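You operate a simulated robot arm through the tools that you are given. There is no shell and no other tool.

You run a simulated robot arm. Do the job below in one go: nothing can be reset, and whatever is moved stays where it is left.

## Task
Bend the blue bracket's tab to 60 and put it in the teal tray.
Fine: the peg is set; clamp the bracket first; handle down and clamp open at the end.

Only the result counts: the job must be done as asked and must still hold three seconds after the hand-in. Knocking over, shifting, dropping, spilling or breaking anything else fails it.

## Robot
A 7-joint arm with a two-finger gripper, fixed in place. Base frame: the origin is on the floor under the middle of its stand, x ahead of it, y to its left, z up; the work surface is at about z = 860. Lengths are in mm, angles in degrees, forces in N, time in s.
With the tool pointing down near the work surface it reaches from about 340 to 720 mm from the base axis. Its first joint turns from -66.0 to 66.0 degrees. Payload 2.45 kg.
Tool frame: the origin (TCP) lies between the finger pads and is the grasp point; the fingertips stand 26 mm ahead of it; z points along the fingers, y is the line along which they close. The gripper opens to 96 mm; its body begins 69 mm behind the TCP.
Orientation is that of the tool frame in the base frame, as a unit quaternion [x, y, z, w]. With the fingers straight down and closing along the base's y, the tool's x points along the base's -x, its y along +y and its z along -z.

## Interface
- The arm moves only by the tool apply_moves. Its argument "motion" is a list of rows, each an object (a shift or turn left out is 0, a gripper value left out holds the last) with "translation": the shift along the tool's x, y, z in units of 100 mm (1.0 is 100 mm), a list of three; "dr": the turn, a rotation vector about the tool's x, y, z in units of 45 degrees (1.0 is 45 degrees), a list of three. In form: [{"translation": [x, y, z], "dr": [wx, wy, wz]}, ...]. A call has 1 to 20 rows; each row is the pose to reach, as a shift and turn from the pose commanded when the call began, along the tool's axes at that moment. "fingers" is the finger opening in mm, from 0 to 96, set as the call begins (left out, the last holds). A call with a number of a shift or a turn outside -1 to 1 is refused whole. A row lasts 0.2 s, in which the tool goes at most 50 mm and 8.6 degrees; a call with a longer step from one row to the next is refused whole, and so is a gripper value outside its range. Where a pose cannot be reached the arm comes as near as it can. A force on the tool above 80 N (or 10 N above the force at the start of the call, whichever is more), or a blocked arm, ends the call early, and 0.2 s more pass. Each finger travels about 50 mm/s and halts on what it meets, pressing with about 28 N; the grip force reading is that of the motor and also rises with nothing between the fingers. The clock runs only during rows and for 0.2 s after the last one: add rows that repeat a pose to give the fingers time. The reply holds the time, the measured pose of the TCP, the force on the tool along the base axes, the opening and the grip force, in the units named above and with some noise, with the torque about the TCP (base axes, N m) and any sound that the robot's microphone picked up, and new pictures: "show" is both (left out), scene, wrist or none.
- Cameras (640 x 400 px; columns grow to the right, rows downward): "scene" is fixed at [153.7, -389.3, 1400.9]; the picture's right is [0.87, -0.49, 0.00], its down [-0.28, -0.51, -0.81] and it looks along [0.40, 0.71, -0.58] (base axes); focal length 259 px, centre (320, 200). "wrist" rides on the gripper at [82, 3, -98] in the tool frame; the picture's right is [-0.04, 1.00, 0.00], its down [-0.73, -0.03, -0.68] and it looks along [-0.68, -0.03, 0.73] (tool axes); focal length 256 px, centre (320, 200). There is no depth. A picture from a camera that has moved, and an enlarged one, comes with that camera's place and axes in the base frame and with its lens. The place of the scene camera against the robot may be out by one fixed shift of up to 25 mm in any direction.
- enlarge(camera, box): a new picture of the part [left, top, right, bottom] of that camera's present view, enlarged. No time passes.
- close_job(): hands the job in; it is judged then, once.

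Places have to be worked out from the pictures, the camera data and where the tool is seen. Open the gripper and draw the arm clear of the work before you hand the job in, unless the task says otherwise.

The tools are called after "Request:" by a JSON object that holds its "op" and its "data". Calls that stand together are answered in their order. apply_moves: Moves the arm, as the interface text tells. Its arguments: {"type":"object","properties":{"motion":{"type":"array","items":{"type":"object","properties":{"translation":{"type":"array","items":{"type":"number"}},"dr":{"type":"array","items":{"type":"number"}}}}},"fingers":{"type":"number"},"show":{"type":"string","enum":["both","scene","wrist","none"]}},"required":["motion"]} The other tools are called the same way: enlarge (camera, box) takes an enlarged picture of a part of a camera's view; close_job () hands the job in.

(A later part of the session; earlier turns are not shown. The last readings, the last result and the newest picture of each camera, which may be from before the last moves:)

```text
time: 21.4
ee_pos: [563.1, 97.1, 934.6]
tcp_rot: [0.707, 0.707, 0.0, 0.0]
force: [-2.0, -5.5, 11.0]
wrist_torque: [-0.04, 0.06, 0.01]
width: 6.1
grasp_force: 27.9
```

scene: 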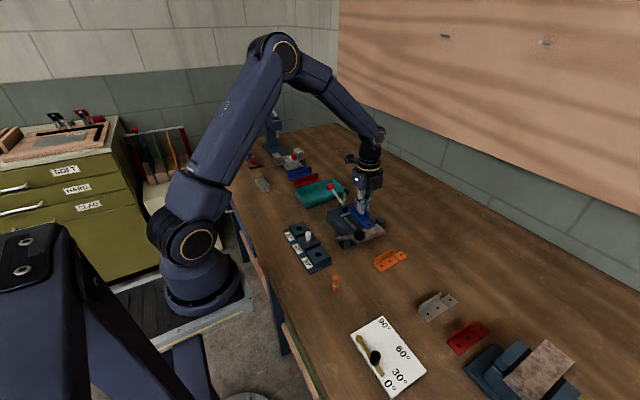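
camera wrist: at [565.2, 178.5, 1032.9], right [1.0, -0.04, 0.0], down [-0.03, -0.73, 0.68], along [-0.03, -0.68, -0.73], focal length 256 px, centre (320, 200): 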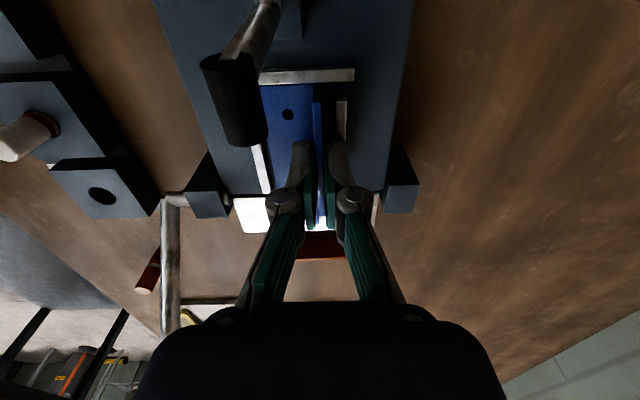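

The y-force is rising. I'll push once more to confirm contact with the stop, then check the picture.

Request:
{"op": "apply_moves", "data": {"motion": [{"translation": [0.008, 0, 0]}, {"translation": [0.008, 0, 0]}], "show": "wrist"}}

Request:
{"op": "enlarge", "data": {"camera": "wrist", "box": [240, 30, 400, 150]}}

Request:
{"op": "enlarge", "data": {"camera": "scene", "box": [330, 190, 390, 250]}}

```text
time: 22.0
ee_pos: [562.5, 96.8, 934.8]
tcp_rot: [0.707, 0.707, 0.0, 0.0]
force: [-1.8, -12.1, 7.4]
wrist_torque: [-0.23, 0.08, 0.1]
width: 5.8
grasp_force: 28.0
camera wrist: at [565.4, 179.9, 1032.7], right [1.0, -0.04, 0.0], down [-0.03, -0.73, 0.68], along [-0.03, -0.68, -0.73], focal length 256 px, centre (320, 200)
```

wrist: 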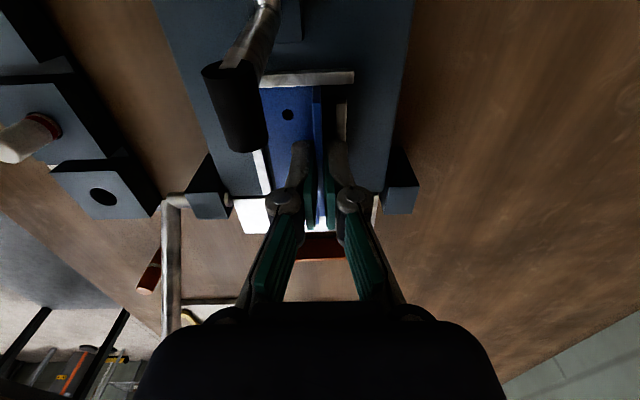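

```text
3.33 times, centred on (320, 90) of wrist
camera zoom: at [565.4, 179.9, 1032.7], right [1.0, -0.04, 0.0], down [-0.03, -0.73, 0.68], along [-0.03, -0.68, -0.73], focal length 853 px, centre (320, 567)
```

zoom: 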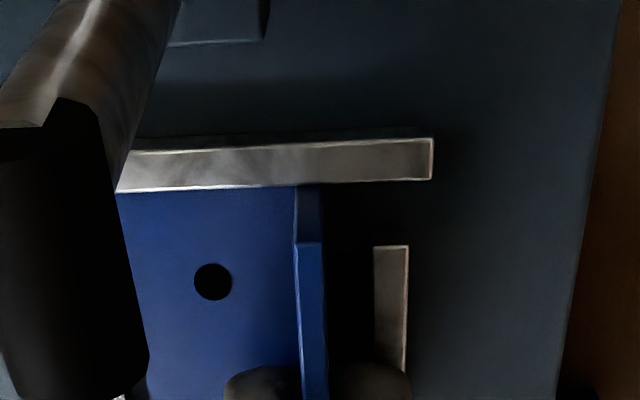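

```text
6.67 times, centred on (360, 220) of scene
camera zoom: at [153.6, -389.7, 1400.9], right [0.87, -0.49, 0.0], down [-0.28, -0.51, -0.81], along [0.4, 0.71, -0.58], focal length 1728 px, centre (53, 67)
```

zoom: 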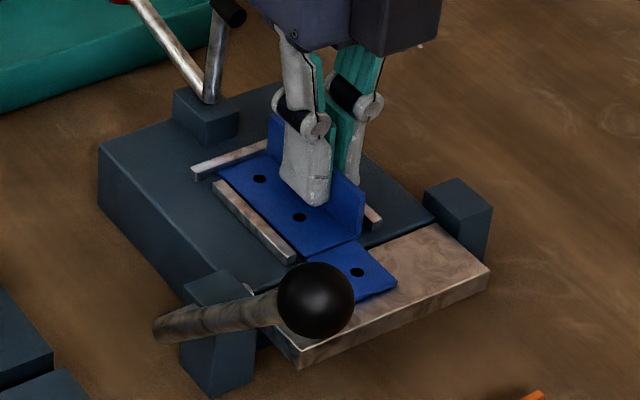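

The y-force is -12 N and the bracket end is flush with the stop, so it is seated with the fold at the leaf line. I'll relax the push and release.

Request:
{"op": "apply_moves", "data": {"motion": [{"translation": [-0.01, 0, -0.003]}, {"translation": [-0.01, 0, -0.003]}], "show": "none"}}

Request:
{"op": "apply_moves", "data": {"motion": [{"translation": [0, 0, 0]}, {"translation": [0, 0, 0]}, {"translation": [0, 0, 0]}, {"translation": [0, 0, 0]}], "fingers": 26, "show": "both"}}

Request:
{"op": "enlarge", "data": {"camera": "wrist", "box": [240, 30, 400, 150]}}

Request:
{"op": "enlarge", "data": {"camera": "scene", "box": [330, 190, 390, 250]}}

```text
time: 22.6
ee_pos: [562.8, 95.6, 934.3]
tcp_rot: [0.707, 0.707, -0.001, -0.001]
force: [-2.7, -9.5, 2.6]
wrist_torque: [-0.37, 0.07, 0.09]
width: 6.1
grasp_force: 28.2
```

```text
time: 23.6
ee_pos: [562.6, 98.0, 934.8]
tcp_rot: [0.707, 0.707, 0.0, -0.001]
force: [0.4, -1.0, -0.7]
wrist_torque: [0.0, -0.02, -0.02]
width: 26.0
grasp_force: 0.1
camera wrist: at [565.8, 180.1, 1033.2], right [1.0, -0.04, 0.0], down [-0.03, -0.73, 0.68], along [-0.03, -0.68, -0.73], focal length 256 px, centre (320, 200)
```

scene: 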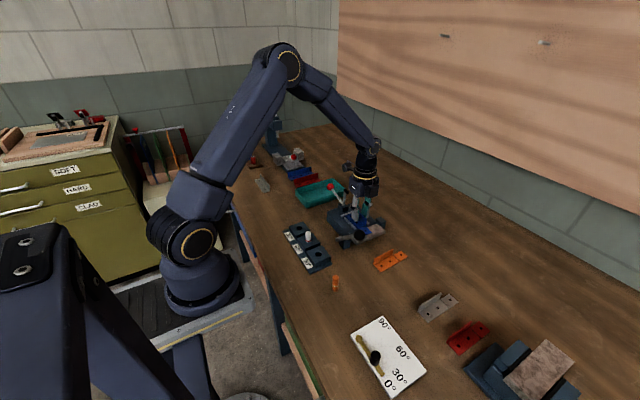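
wrist: 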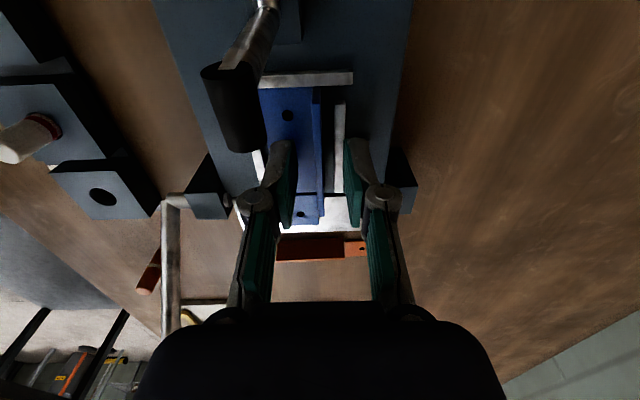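

```text
3.33 times, centred on (320, 90) of wrist
camera zoom: at [565.8, 180.1, 1033.2], right [1.0, -0.04, 0.0], down [-0.03, -0.73, 0.68], along [-0.03, -0.68, -0.73], focal length 853 px, centre (320, 567)
```

zoom: 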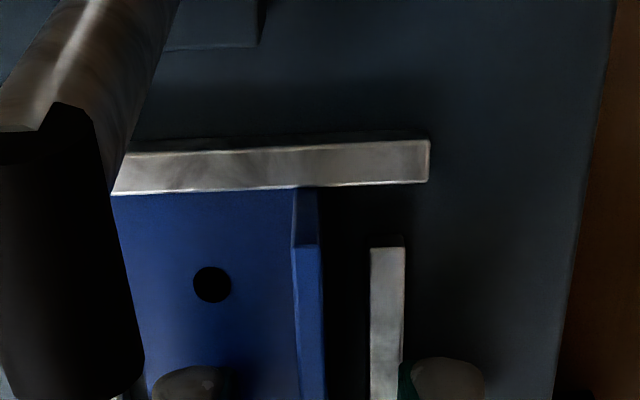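

```text
6.67 times, centred on (360, 220) of scene
camera zoom: at [153.7, -389.3, 1400.9], right [0.87, -0.49, 0.0], down [-0.28, -0.51, -0.81], along [0.4, 0.71, -0.58], focal length 1728 px, centre (53, 67)
```

zoom: 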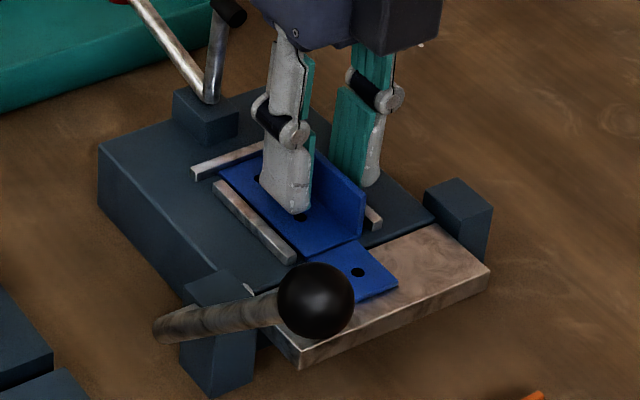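

It is released and flush. I'll raise straight up 100 mm.

Request:
{"op": "apply_moves", "data": {"motion": [{"translation": [0, 0, -0.2]}, {"translation": [0, 0, -0.6]}, {"translation": [0, 0, -1.0]}, {"translation": [0, 0, -1.0]}], "show": "none"}}

Request:
{"op": "apply_moves", "data": {"motion": [{"translation": [0.0, 0, -0.45]}, {"translation": [0.4, -0.1, -0.5]}, {"translation": [0.8, -0.2, -0.5]}, {"translation": [1.0, -0.22, -0.5]}, {"translation": [1.0, -0.22, -0.5]}], "show": "both"}}

Request:
{"op": "enlarge", "data": {"camera": "wrist", "box": [200, 0, 440, 200]}}

Request:
{"op": "enlarge", "data": {"camera": "scene", "box": [310, 160, 400, 250]}}

```text
time: 24.6
ee_pos: [562.3, 96.7, 1032.9]
tcp_rot: [0.707, 0.707, 0.0, 0.0]
force: [0.2, 0.9, -0.1]
wrist_torque: [0.0, -0.01, 0.05]
width: 25.9
grasp_force: 0.1
```

```text
time: 25.8
ee_pos: [541.3, 193.8, 1084.0]
tcp_rot: [0.707, 0.707, 0.0, 0.0]
force: [0.3, 0.4, -1.0]
wrist_torque: [-0.01, 0.0, 0.0]
width: 25.9
grasp_force: 0.1
camera wrist: at [543.3, 277.4, 1183.0], right [1.0, -0.04, 0.0], down [-0.03, -0.73, 0.68], along [-0.03, -0.68, -0.73], focal length 256 px, centre (320, 200)
```

scene: 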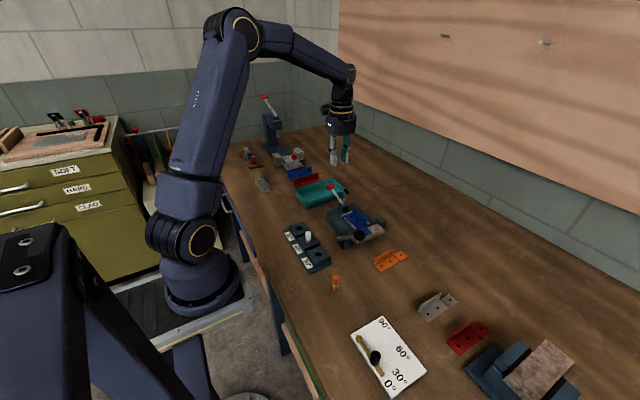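
wrist: 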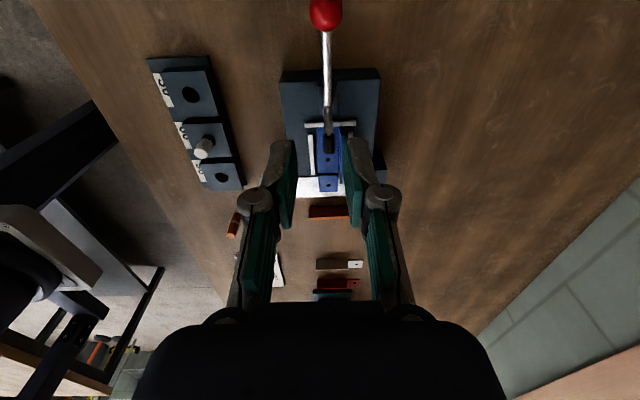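

```text
2.00 times, centred on (320, 100) of wrist
camera zoom: at [543.3, 277.4, 1183.0], right [1.0, -0.04, 0.0], down [-0.03, -0.73, 0.68], along [-0.03, -0.68, -0.73], focal length 512 px, centre (320, 400)
```

zoom: 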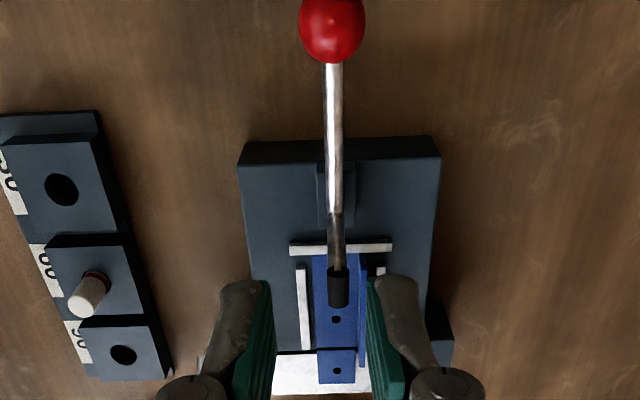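

```text
4.44 times, centred on (355, 205) of scene
camera zoom: at [153.8, -389.3, 1400.9], right [0.87, -0.49, 0.0], down [-0.28, -0.51, -0.81], along [0.4, 0.71, -0.58], focal length 1152 px, centre (164, 178)
```

zoom: 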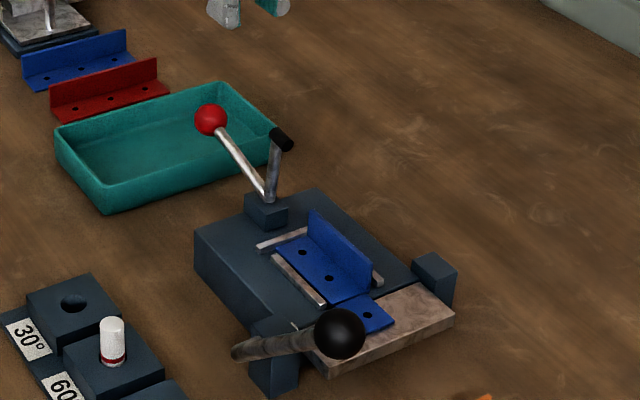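

The red clamp ball works out to about (546, 248, 947) with a 24 mm diameter, swinging in the y–z plane. I'll go above it with the fingers opened to straddle it along x.

Request:
{"op": "apply_moves", "data": {"motion": [{"translation": [0.25, 0.03, 0.2]}, {"translation": [0.5, 0.045, 0.4]}, {"translation": [0.54, 0.045, 0.7]}, {"translation": [0.54, 0.045, 0.84]}, {"translation": [0.54, 0.045, 0.84]}], "fingers": 46, "show": "both"}}

Request:
{"op": "enlarge", "data": {"camera": "wrist", "box": [200, 50, 440, 250]}}

Request:
{"op": "enlarge", "data": {"camera": "scene", "box": [290, 130, 390, 230]}}

```text
time: 27.0
ee_pos: [543.9, 250.1, 999.8]
tcp_rot: [0.706, 0.708, 0.0, 0.0]
force: [-0.1, -0.6, 0.3]
wrist_torque: [0.0, 0.04, -0.01]
width: 45.9
grasp_force: 0.2
camera wrist: at [547.3, 333.6, 1097.8], right [1.0, -0.04, 0.0], down [-0.03, -0.73, 0.68], along [-0.03, -0.68, -0.73], focal length 256 px, centre (320, 200)
```

scene: 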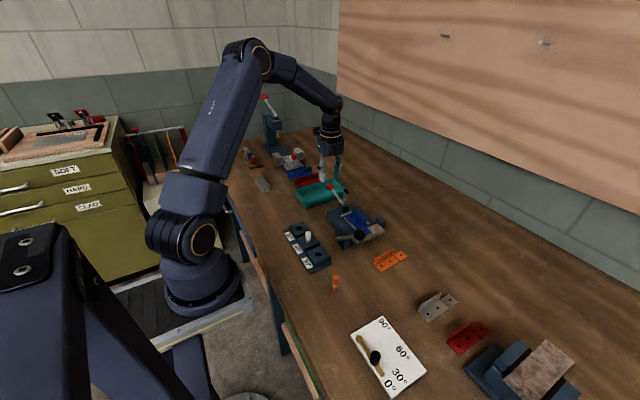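
wrist: 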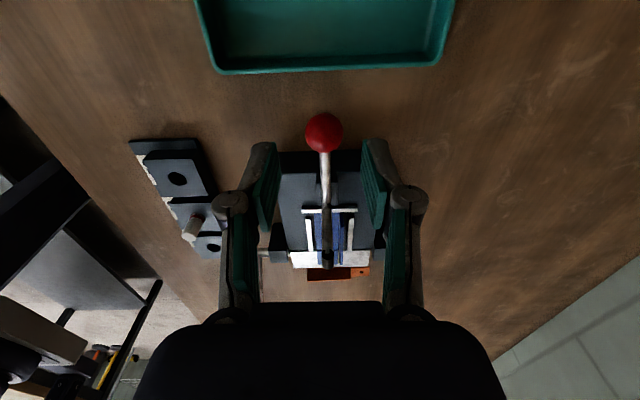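

```text
2.00 times, centred on (320, 150) of wrist
camera zoom: at [547.3, 333.6, 1097.8], right [1.0, -0.04, 0.0], down [-0.03, -0.73, 0.68], along [-0.03, -0.68, -0.73], focal length 512 px, centre (320, 300)
```

zoom: 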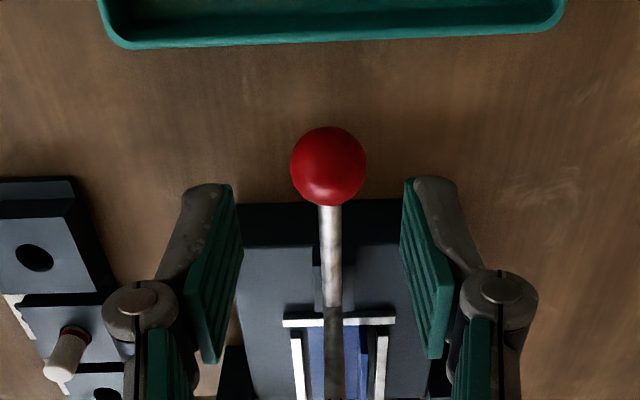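

```text
4.00 times, centred on (340, 180) of scene
camera zoom: at [153.7, -389.3, 1400.9], right [0.87, -0.49, 0.0], down [-0.28, -0.51, -0.81], along [0.4, 0.71, -0.58], focal length 1036 px, centre (240, 280)
```

zoom: 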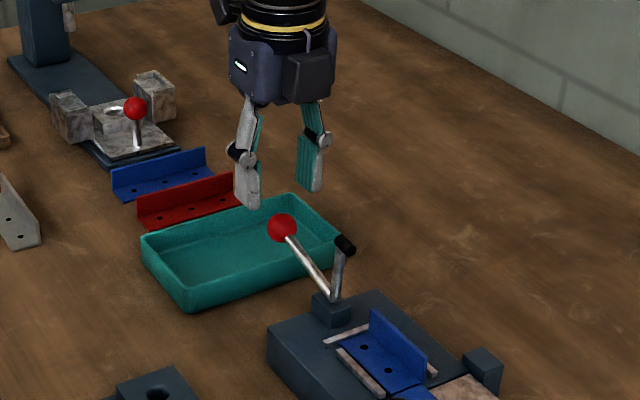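

The ball is directly below between the fingers, offset about 2 mm in x. I'll descend so the TCP is at the ball centre at z≈944.

Request:
{"op": "apply_moves", "data": {"motion": [{"translation": [0, 0.02, 0.2]}, {"translation": [0, 0.02, 0.4]}, {"translation": [0, 0.02, 0.56]}, {"translation": [0, 0.02, 0.56]}], "show": "both"}}

Request:
{"op": "enlarge", "data": {"camera": "wrist", "box": [240, 110, 400, 230]}}

Request:
{"op": "enlarge", "data": {"camera": "scene", "box": [300, 150, 380, 230]}}

```text
time: 28.0
ee_pos: [546.7, 250.2, 943.4]
tcp_rot: [0.707, 0.707, 0.0, 0.0]
force: [0.3, 0.3, 0.3]
wrist_torque: [0.01, -0.02, 0.0]
width: 45.8
grasp_force: 0.1
camera wrist: at [549.8, 333.7, 1042.5], right [1.0, -0.04, 0.0], down [-0.03, -0.73, 0.68], along [-0.03, -0.68, -0.73], focal length 256 px, centre (320, 200)
```

scene: 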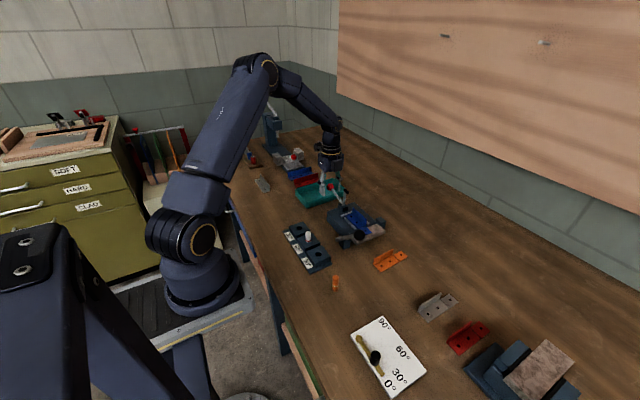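
wrist: 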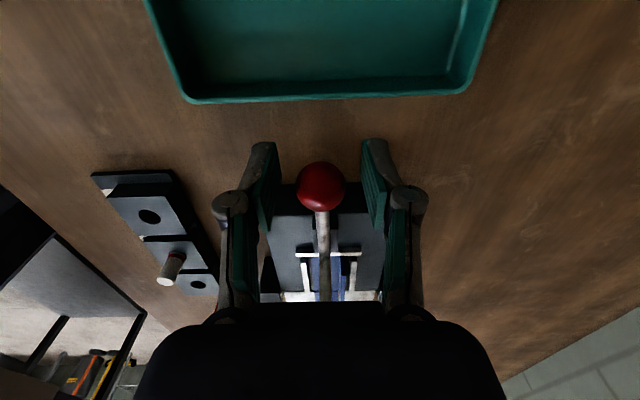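

```text
3.33 times, centred on (320, 170) of wrist
camera zoom: at [549.8, 333.7, 1042.5], right [1.0, -0.04, 0.0], down [-0.03, -0.73, 0.68], along [-0.03, -0.68, -0.73], focal length 853 px, centre (320, 300)
```

zoom: 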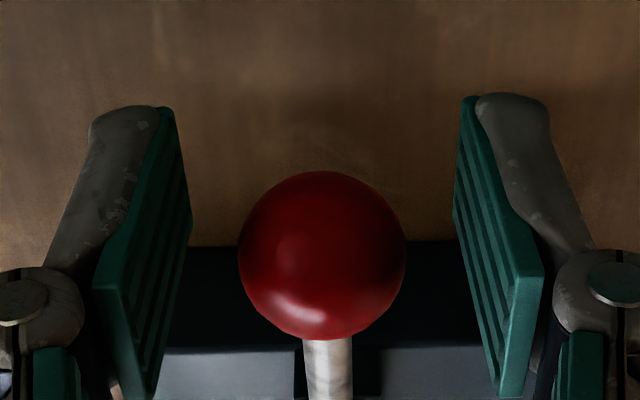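

```text
5.00 times, centred on (340, 190) of scene
camera zoom: at [153.7, -389.3, 1400.9], right [0.87, -0.49, 0.0], down [-0.28, -0.51, -0.81], along [0.4, 0.71, -0.58], focal length 1296 px, centre (220, 250)
```

zoom: 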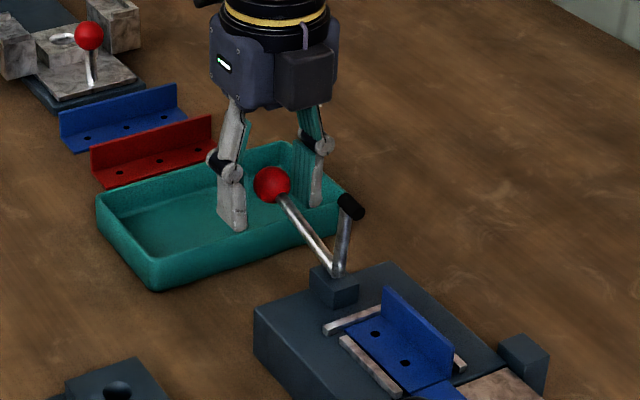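

The ball centre sits at the TCP, about (546.7, 250, 943.5). The clamp pivot works out near (168, 924) in y–z. I'll close on the ball.

Request:
{"op": "apply_moves", "data": {"motion": [{"translation": [0, 0, 0]}, {"translation": [0, 0, 0]}, {"translation": [0, 0, 0]}, {"translation": [0, 0, 0]}], "fingers": 0, "show": "wrist"}}

Request:
{"op": "enlarge", "data": {"camera": "scene", "box": [300, 150, 380, 230]}}

```text
time: 29.0
ee_pos: [546.0, 250.1, 944.7]
tcp_rot: [0.707, 0.707, 0.0, 0.0]
force: [2.1, 0.5, -3.0]
wrist_torque: [0.16, -0.02, 0.01]
width: 23.9
grasp_force: 45.1
camera wrist: at [550.0, 333.7, 1042.8], right [1.0, -0.04, 0.0], down [-0.03, -0.73, 0.68], along [-0.03, -0.68, -0.73], focal length 256 px, centre (320, 200)
```

wrist: 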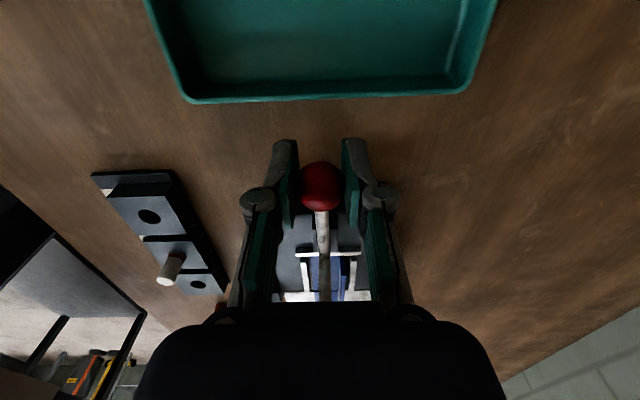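

```text
5.00 times, centred on (340, 190) of scene
camera zoom: at [153.8, -389.3, 1400.9], right [0.87, -0.49, 0.0], down [-0.28, -0.51, -0.81], along [0.4, 0.71, -0.58], focal length 1296 px, centre (220, 250)
```

zoom: 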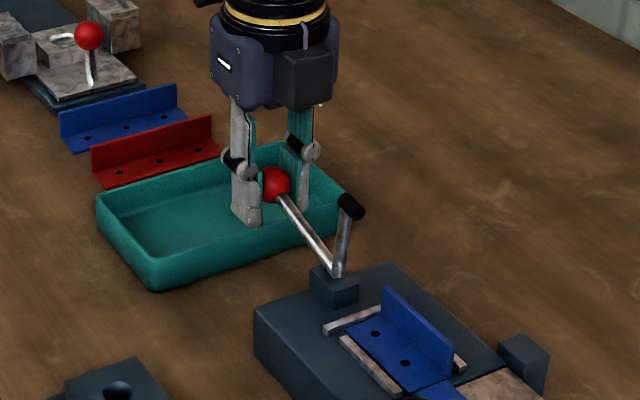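

The grip on the ball is firm. I'll swing the first 10° of the arc and check the forces.

Request:
{"op": "apply_moves", "data": {"motion": [{"translation": [-0.021, 0, -0.07]}, {"translation": [-0.049, 0, -0.139]}, {"translation": [-0.049, 0, -0.139]}], "show": "none"}}

Request:
{"op": "enlarge", "data": {"camera": "scene", "box": [300, 150, 380, 230]}}

```text
time: 29.8
ee_pos: [546.0, 246.3, 956.9]
tcp_rot: [0.706, 0.708, 0.001, 0.0]
force: [6.5, 7.2, -13.1]
wrist_torque: [1.3, -0.02, 0.02]
width: 24.2
grasp_force: 45.7
```

```text
5.00 times, centred on (340, 190) of scene
camera zoom: at [154.1, -389.1, 1401.0], right [0.87, -0.49, 0.0], down [-0.29, -0.51, -0.81], along [0.4, 0.71, -0.58], focal length 1296 px, centre (220, 250)
```

zoom: 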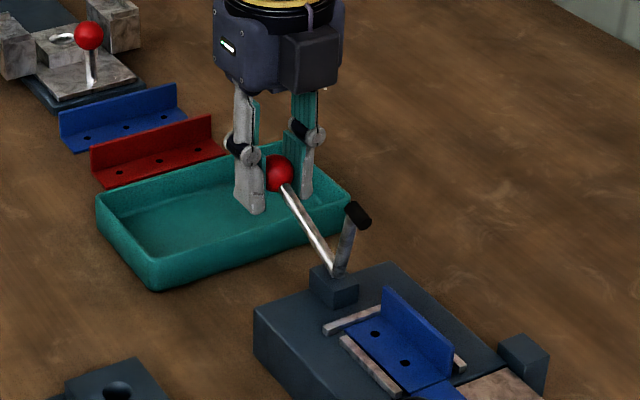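

The lever turns with the ball: about 15 N tangential and almost no radial force, so the pivot estimate is good. I'll continue to about 53°.

Request:
{"op": "apply_moves", "data": {"motion": [{"translation": [-0.033, 0, -0.066]}, {"translation": [-0.07, 0, -0.128]}, {"translation": [-0.113, 0, -0.187]}, {"translation": [-0.161, 0, -0.243]}, {"translation": [-0.214, 0, -0.294]}, {"translation": [-0.27, 0, -0.34]}, {"translation": [-0.27, 0, -0.34]}], "show": "none"}}

Request:
{"op": "enlarge", "data": {"camera": "scene", "box": [300, 150, 380, 230]}}

```text
time: 31.4
ee_pos: [546.7, 220.8, 992.2]
tcp_rot: [0.706, 0.708, 0.0, -0.001]
force: [0.3, 16.4, -3.5]
wrist_torque: [1.31, 0.04, 0.01]
width: 24.3
grasp_force: 44.8
```

```text
5.00 times, centred on (340, 190) of scene
camera zoom: at [153.8, -388.9, 1401.1], right [0.87, -0.49, 0.0], down [-0.28, -0.51, -0.81], along [0.4, 0.71, -0.58], focal length 1296 px, centre (220, 250)
```

zoom: 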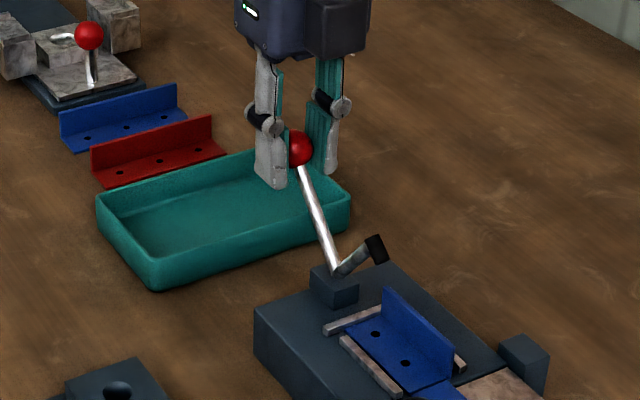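

It's tracking well. I'll continue to about 78° and look again before the pad reaches the bracket.

Request:
{"op": "apply_moves", "data": {"motion": [{"translation": [-0.056, 0, -0.05]}, {"translation": [-0.12, 0, -0.086]}, {"translation": [-0.188, 0, -0.116]}, {"translation": [-0.258, 0, -0.141]}, {"translation": [-0.33, 0, -0.159]}, {"translation": [-0.33, 0, -0.159]}], "show": "wrist"}}

Request:
{"op": "enlarge", "data": {"camera": "scene", "box": [310, 160, 390, 240]}}

```text
time: 32.8
ee_pos: [547.2, 186.6, 1011.0]
tcp_rot: [0.707, 0.707, 0.001, -0.001]
force: [-2.5, 15.2, 6.5]
wrist_torque: [1.32, 0.03, -0.02]
width: 24.0
grasp_force: 44.7
camera wrist: at [550.0, 269.0, 1108.5], right [1.0, -0.04, 0.0], down [-0.03, -0.74, 0.68], along [-0.03, -0.68, -0.74], focal length 256 px, centre (320, 200)
```

wrist: 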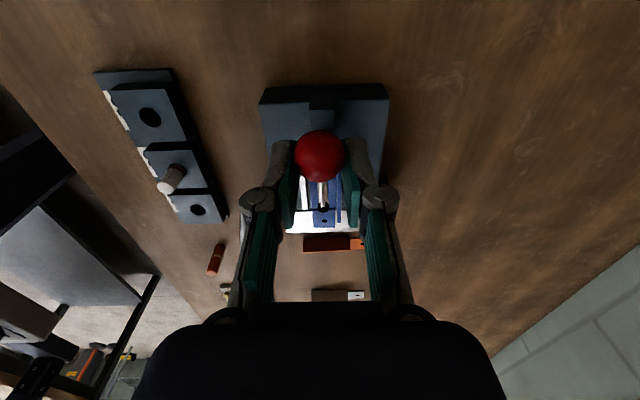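

```text
5.00 times, centred on (350, 200) of scene
camera zoom: at [153.6, -389.0, 1401.1], right [0.87, -0.49, 0.0], down [-0.28, -0.51, -0.81], along [0.4, 0.71, -0.58], focal length 1296 px, centre (170, 200)
```

zoom: 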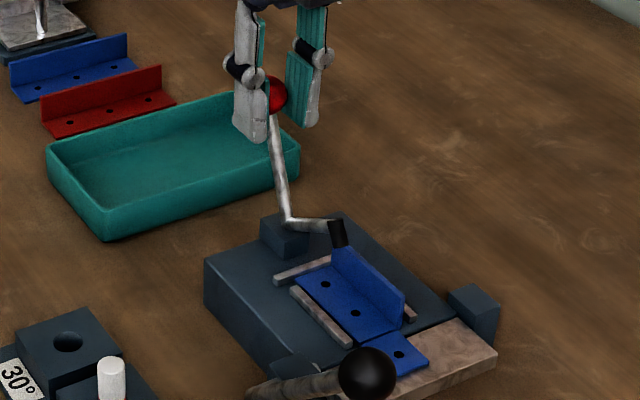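

The pad arm is still raised about 30°. The fitted centre moves slightly to (166.5, 928.5), so I'll continue to about 96°.

Request:
{"op": "apply_moves", "data": {"motion": [{"translation": [-0.05, 0, -0.04]}, {"translation": [-0.097, 0, -0.055]}, {"translation": [-0.14, 0, -0.059]}, {"translation": [-0.186, 0, -0.06]}, {"translation": [-0.23, 0, -0.058]}, {"translation": [-0.275, 0, -0.055]}, {"translation": [-0.275, 0, -0.055]}], "show": "none"}}

Request:
{"op": "enlarge", "data": {"camera": "scene", "box": [310, 160, 390, 240]}}

```text
time: 34.4
ee_pos: [545.5, 157.9, 1015.6]
tcp_rot: [0.707, 0.707, 0.0, 0.0]
force: [0.6, 0.5, 0.2]
wrist_torque: [0.02, -0.01, -0.01]
width: 0.1
grasp_force: 28.5
```

```text
5.00 times, centred on (350, 200) of scene
camera zoom: at [153.7, -389.3, 1400.9], right [0.87, -0.49, 0.0], down [-0.28, -0.51, -0.81], along [0.4, 0.71, -0.58], focal length 1296 px, centre (170, 200)
```

zoom: 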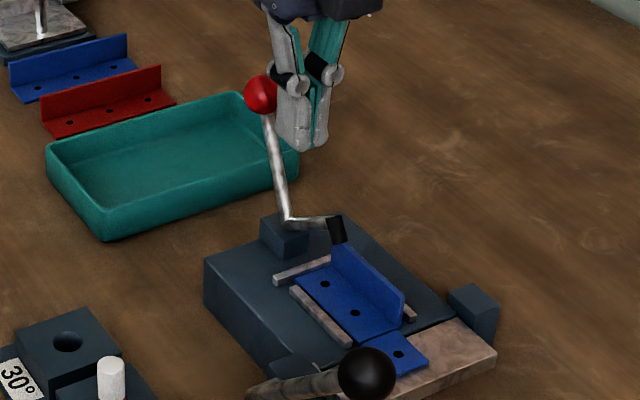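

The ball slipped out of the grip, and the lever has stayed at about 65° with the ball near (546, 203, 998). I'll go over it to its +y side and push it with closed fingers instead.

Request:
{"op": "apply_moves", "data": {"motion": [{"translation": [0, 0, -0.25]}, {"translation": [0, 0, -0.45]}, {"translation": [0.4, 0, -0.45]}, {"translation": [0.82, 0, -0.45]}, {"translation": [0.82, 0, -0.45]}], "fingers": 0, "show": "both"}}

Request:
{"op": "enlarge", "data": {"camera": "scene", "box": [300, 140, 390, 230]}}

```text
time: 35.6
ee_pos: [548.1, 241.2, 1061.4]
tcp_rot: [0.707, 0.707, 0.0, 0.0]
force: [-0.2, 0.5, 0.0]
wrist_torque: [-0.01, 0.01, 0.01]
width: 0.0
grasp_force: 28.6
camera wrist: at [550.0, 323.4, 1159.3], right [1.0, -0.04, 0.0], down [-0.03, -0.73, 0.68], along [-0.03, -0.68, -0.73], focal length 256 px, centre (320, 200)
```

scene: 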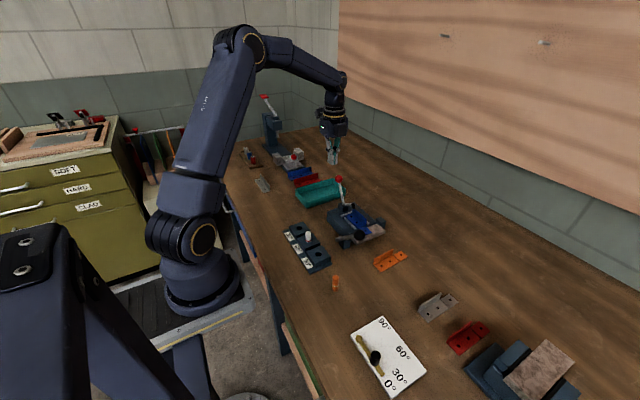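
wrist: 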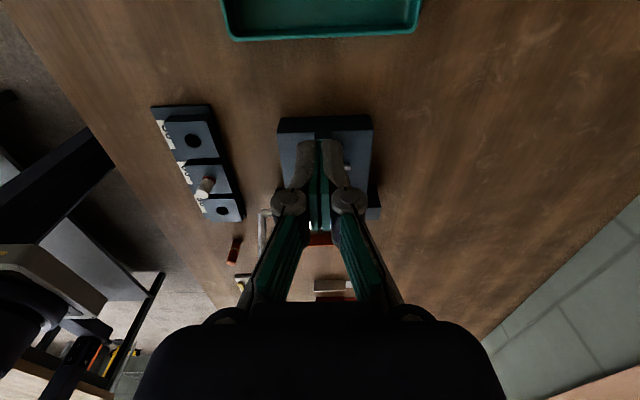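

```text
4.44 times, centred on (345, 185) of scene
camera zoom: at [153.8, -389.3, 1400.9], right [0.87, -0.49, 0.0], down [-0.28, -0.51, -0.81], along [0.4, 0.71, -0.58], focal length 1152 px, centre (209, 267)
```

zoom: 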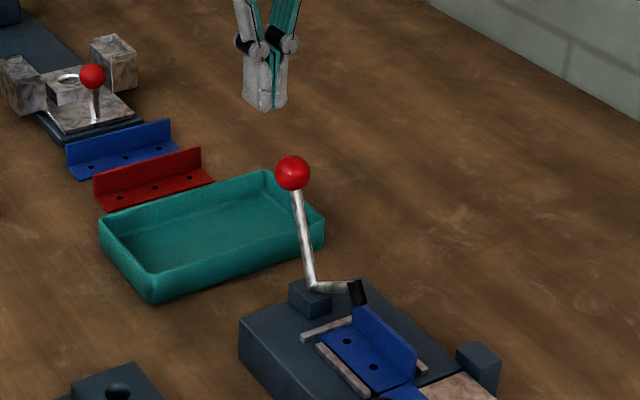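

The ball is at about (546.5, 201, 1001). I'll lower the closed fingers on its +y side to ball height.

Request:
{"op": "apply_moves", "data": {"motion": [{"translation": [0, 0, 0.25]}, {"translation": [0, 0, 0.46]}, {"translation": [-0.1, 0, 0.46]}, {"translation": [-0.1, 0, 0.46]}], "show": "wrist"}}

Request:
{"op": "enlarge", "data": {"camera": "scene", "box": [310, 150, 390, 230]}}

```text
time: 36.6
ee_pos: [547.3, 229.6, 1014.1]
tcp_rot: [0.706, 0.708, 0.0, 0.0]
force: [0.1, -1.0, 0.2]
wrist_torque: [-0.03, -0.02, -0.01]
width: 0.2
grasp_force: 28.2
camera wrist: at [550.2, 312.2, 1111.8], right [1.0, -0.04, 0.0], down [-0.03, -0.73, 0.68], along [-0.03, -0.68, -0.73], focal length 256 px, centre (320, 200)
```

wrist: 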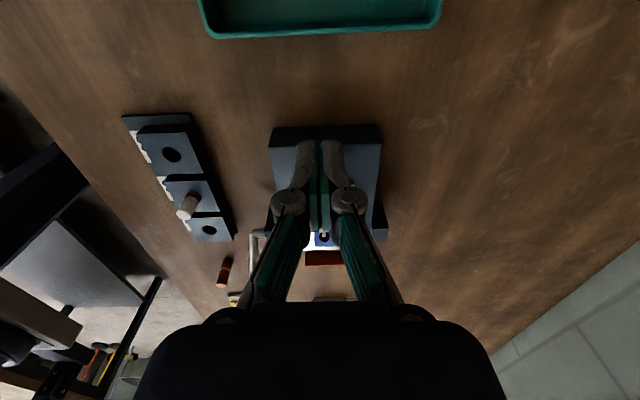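

```text
5.00 times, centred on (350, 190) of scene
camera zoom: at [153.7, -389.3, 1400.9], right [0.87, -0.49, 0.0], down [-0.28, -0.51, -0.81], along [0.4, 0.71, -0.58], focal length 1296 px, centre (170, 250)
```

zoom: 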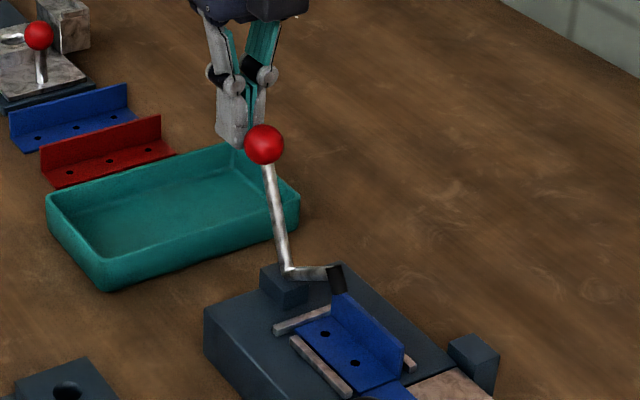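

The fingers are directly behind the ball. I'll push toward -y in small steps.

Request:
{"op": "apply_moves", "data": {"motion": [{"translation": [-0.08, 0, 0]}, {"translation": [-0.16, 0, 0]}, {"translation": [-0.24, 0, 0]}, {"translation": [-0.32, 0, 0]}, {"translation": [-0.32, 0, 0]}], "show": "none"}}

Request:
{"op": "enlarge", "data": {"camera": "scene", "box": [310, 150, 390, 230]}}

```text
time: 37.8
ee_pos: [546.7, 198.5, 1012.4]
tcp_rot: [0.707, 0.707, -0.001, 0.0]
force: [-0.3, 0.7, -0.7]
wrist_torque: [0.0, -0.01, 0.02]
width: 0.0
grasp_force: 28.3
```

```text
5.00 times, centred on (350, 190) of scene
camera zoom: at [153.7, -389.3, 1400.9], right [0.87, -0.49, 0.0], down [-0.28, -0.51, -0.81], along [0.4, 0.71, -0.58], focal length 1296 px, centre (170, 250)
```

zoom: 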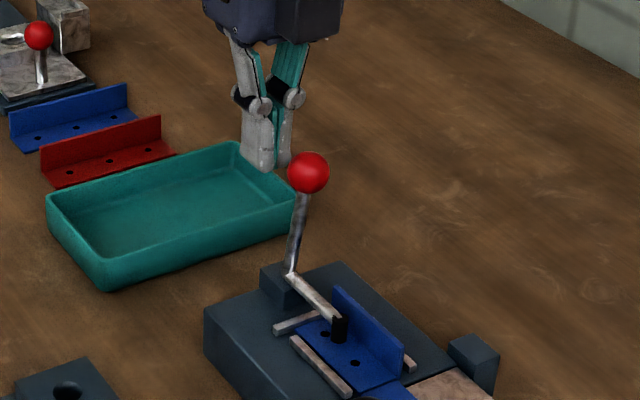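

The clamp lever flipped over and the pad is down on the bracket base. I'll push slightly further to be sure it is fully home, watching the force.

Request:
{"op": "apply_moves", "data": {"motion": [{"translation": [-0.08, 0, 0]}, {"translation": [-0.16, 0, 0]}, {"translation": [-0.2, 0, 0]}, {"translation": [-0.2, 0, 0]}], "show": "none"}}

Request:
{"op": "apply_moves", "data": {"motion": [{"translation": [-0.02, 0, 0]}, {"translation": [-0.04, 0, 0]}, {"translation": [-0.04, 0, 0]}], "show": "none"}}

Request:
{"op": "enlarge", "data": {"camera": "scene", "box": [325, 180, 385, 240]}}

```text
time: 38.8
ee_pos: [547.0, 178.5, 1013.3]
tcp_rot: [0.707, 0.707, 0.0, 0.0]
force: [0.5, -0.1, -0.2]
wrist_torque: [-0.03, -0.02, 0.01]
width: 0.0
grasp_force: 28.4
```

```text
time: 39.6
ee_pos: [546.2, 175.6, 1013.7]
tcp_rot: [0.706, 0.708, 0.001, -0.001]
force: [-0.6, 10.3, 1.8]
wrist_torque: [0.07, -0.09, -0.01]
width: 5.8
grasp_force: 28.6
```

```text
6.67 times, centred on (355, 210) of scene
camera zoom: at [153.7, -389.1, 1401.0], right [0.87, -0.49, 0.0], down [-0.28, -0.51, -0.81], along [0.4, 0.71, -0.58], focal length 1728 px, centre (87, 133)
```

zoom: 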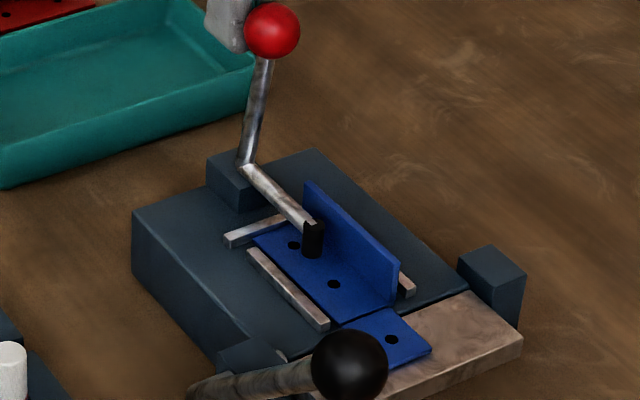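

The contact shows 10 N and the pad is firmly down, so the bracket is clamped. I'll back away from the lever and rise before going to the bending handle, whose knob is near (453, -34, 997).

Request:
{"op": "apply_moves", "data": {"motion": [{"translation": [0.25, 0, 0]}, {"translation": [0.3, 0, -0.3]}, {"translation": [0.3, 0, -0.65]}, {"translation": [0.3, 0, -1.0]}, {"translation": [0.3, 0, -1.0]}], "fingers": 0, "show": "both"}}

Request:
{"op": "enlarge", "data": {"camera": "scene", "box": [320, 170, 390, 240]}}

Request:
{"op": "enlarge", "data": {"camera": "wrist", "box": [240, 60, 400, 220]}}

```text
time: 40.8
ee_pos: [548.7, 204.6, 1112.8]
tcp_rot: [0.707, 0.707, 0.0, 0.0]
force: [-0.1, -0.2, -0.1]
wrist_torque: [0.02, 0.0, 0.01]
width: 0.0
grasp_force: 28.6
camera wrist: at [550.5, 286.8, 1211.5], right [1.0, -0.04, 0.0], down [-0.03, -0.73, 0.68], along [-0.03, -0.68, -0.73], focal length 256 px, centre (320, 200)
```

scene: 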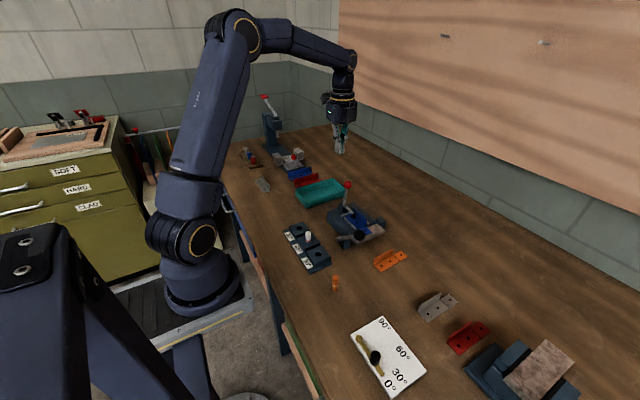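
wrist: 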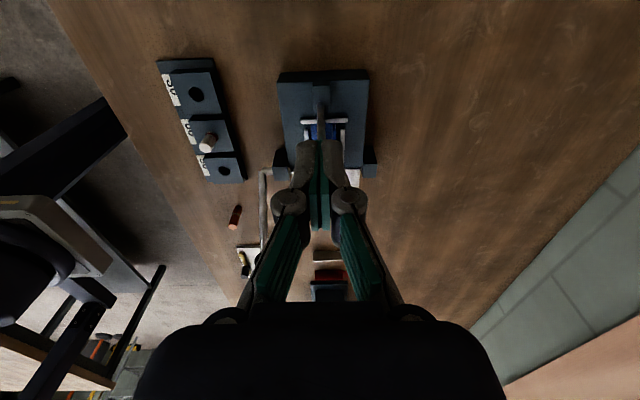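

```text
5.71 times, centred on (355, 205) of scene
camera zoom: at [153.7, -389.3, 1400.9], right [0.87, -0.49, 0.0], down [-0.28, -0.51, -0.81], along [0.4, 0.71, -0.58], focal length 1481 px, centre (120, 171)
```

zoom: 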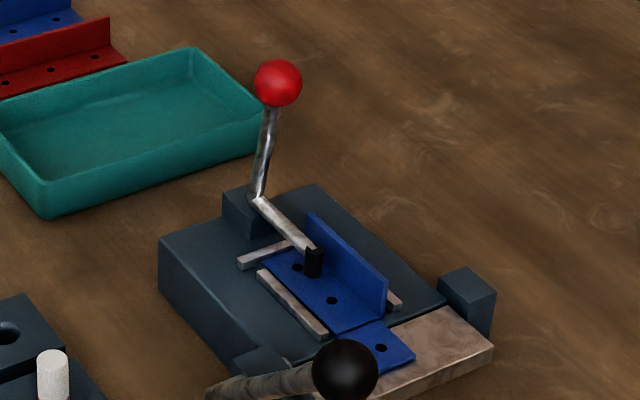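

```text
2.50 times, centred on (320, 140) of wrist
camera zoom: at [550.5, 286.8, 1211.5], right [1.0, -0.04, 0.0], down [-0.03, -0.73, 0.68], along [-0.03, -0.68, -0.73], focal length 640 px, centre (320, 350)
```

zoom: 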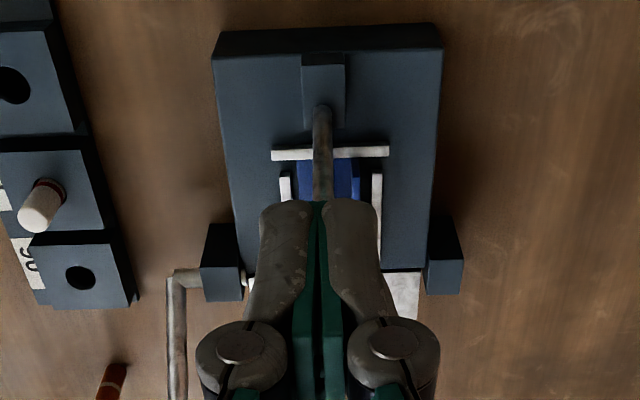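

I'll check how the fold line lines up with the hinge gap.

Request:
{"op": "enlarge", "data": {"camera": "scene", "box": [345, 205, 385, 240]}}

```text
11.43 times, centred on (365, 222) of scene
camera zoom: at [153.7, -389.3, 1400.9], right [0.87, -0.49, 0.0], down [-0.28, -0.51, -0.81], along [0.4, 0.71, -0.58], focal length 2962 px, centre (-194, -57)
```

zoom: 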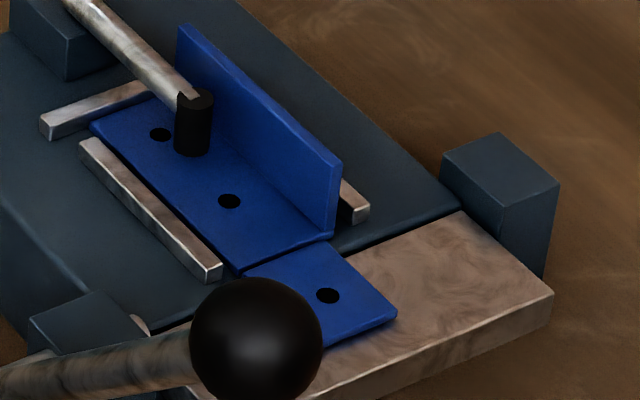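

The bracket is flush with the stop and rails, with the tab on the leaf. I'll fly at safe height to the -y side of the handle knob.

Request:
{"op": "apply_moves", "data": {"motion": [{"translation": [-0.4, -0.2, 0]}, {"translation": [-0.8, -0.4, 0]}, {"translation": [-1.0, -0.5, 0]}], "fingers": 0, "show": "none"}}

Request:
{"op": "apply_moves", "data": {"motion": [{"translation": [-0.4, -0.2, 0]}, {"translation": [-0.8, -0.4, 0]}, {"translation": [-1.0, -0.45, 0]}], "show": "none"}}

Request:
{"op": "apply_moves", "data": {"motion": [{"translation": [-0.4, 0, 0]}, {"translation": [-0.8, 0, 0]}, {"translation": [-0.85, 0, 0.3]}, {"translation": [-0.85, 0, 0.3]}], "fingers": 16, "show": "both"}}

Request:
{"op": "enlarge", "data": {"camera": "scene", "box": [310, 150, 430, 270]}}

```text
time: 41.6
ee_pos: [496.6, 104.5, 1112.7]
tcp_rot: [0.707, 0.708, 0.001, 0.0]
force: [-0.4, -0.1, -0.1]
wrist_torque: [0.03, -0.03, 0.0]
width: 0.0
grasp_force: 28.5
```

```text
time: 42.4
ee_pos: [452.1, 4.2, 1112.4]
tcp_rot: [0.707, 0.707, 0.0, 0.0]
force: [-0.7, -0.6, -0.8]
wrist_torque: [0.03, 0.03, 0.01]
width: 0.4
grasp_force: 28.6
```

```text
time: 43.4
ee_pos: [452.5, -81.1, 1083.8]
tcp_rot: [0.707, 0.707, 0.0, 0.0]
force: [-0.7, -0.8, -0.2]
wrist_torque: [-0.03, -0.01, -0.01]
width: 16.3
grasp_force: 0.1
camera wrist: at [454.8, 2.2, 1181.2], right [1.0, -0.04, 0.0], down [-0.03, -0.73, 0.68], along [-0.03, -0.68, -0.73], focal length 256 px, centre (320, 200)
```

scene: 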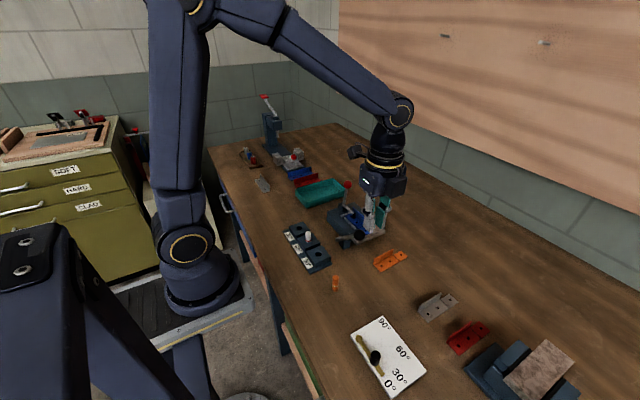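
wrist: 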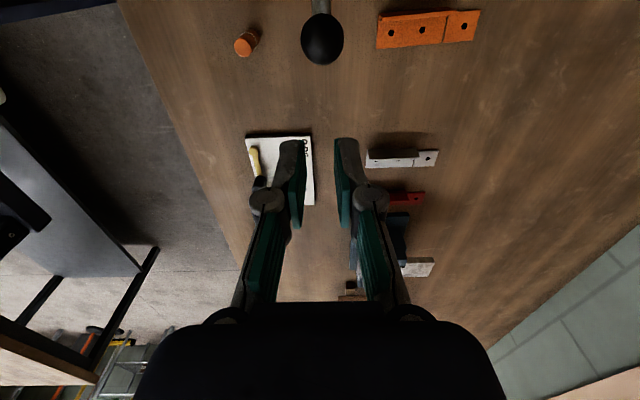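

```text
3.33 times, centred on (370, 210) of scene
camera zoom: at [153.7, -389.4, 1400.9], right [0.87, -0.49, 0.0], down [-0.28, -0.51, -0.81], along [0.4, 0.71, -0.58], focal length 864 px, centre (153, 167)
```

zoom: 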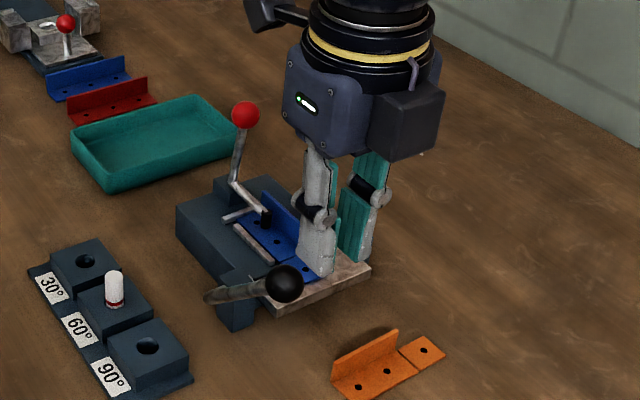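

The knob is at about (454, -33, 997) and the fingers are 20 mm behind it. I'll lower so the tips are about 15 mm below the knob centre.

Request:
{"op": "apply_moves", "data": {"motion": [{"translation": [0, 0.015, 0.3]}, {"translation": [0, 0.015, 0.6]}, {"translation": [0, 0.015, 0.76]}, {"translation": [0, 0.015, 0.76]}], "fingers": 16, "show": "both"}}

Request:
{"op": "enlarge", "data": {"camera": "scene", "box": [330, 180, 410, 260]}}

```text
time: 44.4
ee_pos: [452.2, -80.9, 1007.1]
tcp_rot: [0.707, 0.707, 0.0, 0.0]
force: [-0.8, -0.2, -0.1]
wrist_torque: [0.0, 0.04, 0.0]
width: 16.3
grasp_force: 0.0
camera wrist: at [455.6, 2.1, 1105.6], right [1.0, -0.04, 0.0], down [-0.03, -0.73, 0.68], along [-0.03, -0.68, -0.73], focal length 256 px, centre (320, 200)
```

scene: 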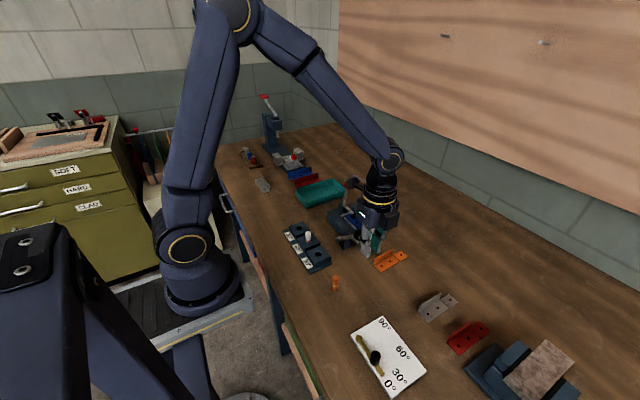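
wrist: 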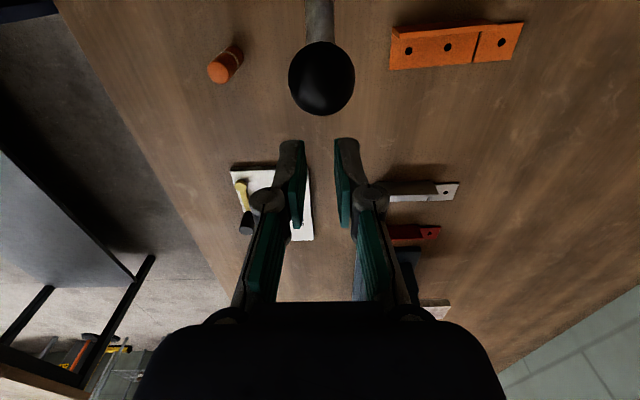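

```text
5.00 times, centred on (370, 220) of scene
camera zoom: at [153.7, -389.3, 1400.9], right [0.87, -0.49, 0.0], down [-0.28, -0.51, -0.81], along [0.4, 0.71, -0.58], focal length 1296 px, centre (70, 100)
```

zoom: 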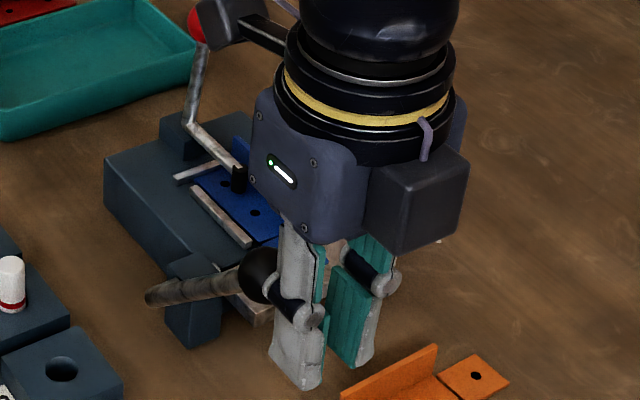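

I'm behind the knob and offset about 2 mm in x. I'll advance toward it until the fingers cradle it.

Request:
{"op": "apply_moves", "data": {"motion": [{"translation": [0.08, 0.02, 0]}, {"translation": [0.16, 0.02, 0]}, {"translation": [0.22, 0.02, 0]}, {"translation": [0.22, 0.02, 0]}], "fingers": 16, "show": "none"}}

Request:
{"op": "apply_moves", "data": {"motion": [{"translation": [0.02, 0, 0]}, {"translation": [0.04, 0, 0]}, {"translation": [0.04, 0, 0]}], "fingers": 16, "show": "wrist"}}

Request:
{"op": "enlarge", "data": {"camera": "wrist", "box": [240, 90, 400, 210]}}

```text
time: 45.4
ee_pos: [454.4, -58.7, 1007.7]
tcp_rot: [0.707, 0.707, 0.0, 0.0]
force: [-0.1, 0.3, 0.4]
wrist_torque: [-0.02, 0.01, 0.01]
width: 15.9
grasp_force: 0.1
```

```text
time: 46.2
ee_pos: [455.1, -54.4, 1006.7]
tcp_rot: [0.707, 0.707, 0.0, 0.0]
force: [-3.2, -2.8, 1.5]
wrist_torque: [-0.02, 0.03, 0.08]
width: 18.2
grasp_force: 1.4
camera wrist: at [458.6, 28.6, 1105.1], right [1.0, -0.04, 0.0], down [-0.03, -0.73, 0.68], along [-0.03, -0.68, -0.73], focal length 256 px, centre (320, 200)
```

wrist: 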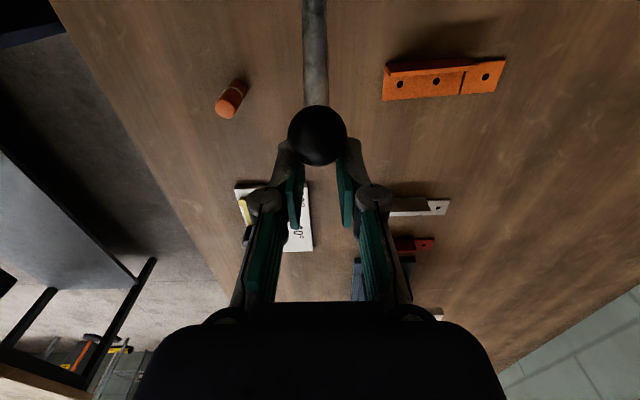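

```text
3.33 times, centred on (320, 150) of wrist
camera zoom: at [458.6, 28.6, 1105.1], right [1.0, -0.04, 0.0], down [-0.03, -0.73, 0.68], along [-0.03, -0.68, -0.73], focal length 853 px, centre (320, 367)
```

zoom: 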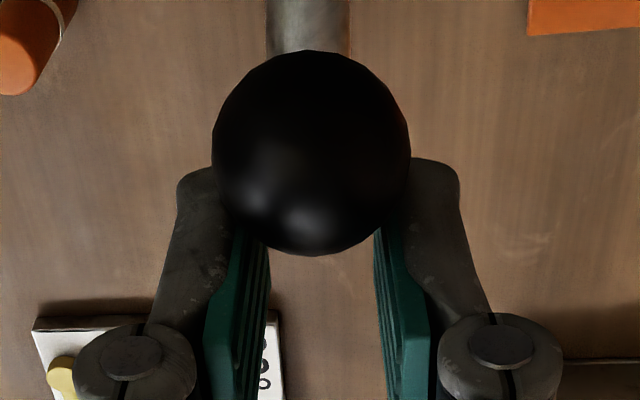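

Contact is made, but the fingers spread easily. I'll back off 8 mm, close the fingers and push with them closed, following the knob's arc.

Request:
{"op": "apply_moves", "data": {"motion": [{"translation": [-0.08, 0, 0]}, {"translation": [-0.08, 0, 0]}, {"translation": [-0.08, 0, 0]}], "fingers": 0, "show": "none"}}

Request:
{"op": "apply_moves", "data": {"motion": [{"translation": [0.03, 0, 0]}, {"translation": [0.06, 0, 0]}, {"translation": [0.06, 0, 0]}], "fingers": 0, "show": "none"}}

```text
time: 47.0
ee_pos: [455.2, -62.7, 1006.8]
tcp_rot: [0.707, 0.707, 0.0, -0.001]
force: [-0.3, 1.1, 0.6]
wrist_torque: [0.01, 0.01, 0.01]
width: 0.2
grasp_force: 28.4
```

```text
time: 47.8
ee_pos: [456.8, -56.7, 1007.6]
tcp_rot: [0.707, 0.707, 0.0, 0.0]
force: [-0.1, -2.1, 1.1]
wrist_torque: [-0.05, -0.02, -0.02]
width: 0.2
grasp_force: 28.4
```

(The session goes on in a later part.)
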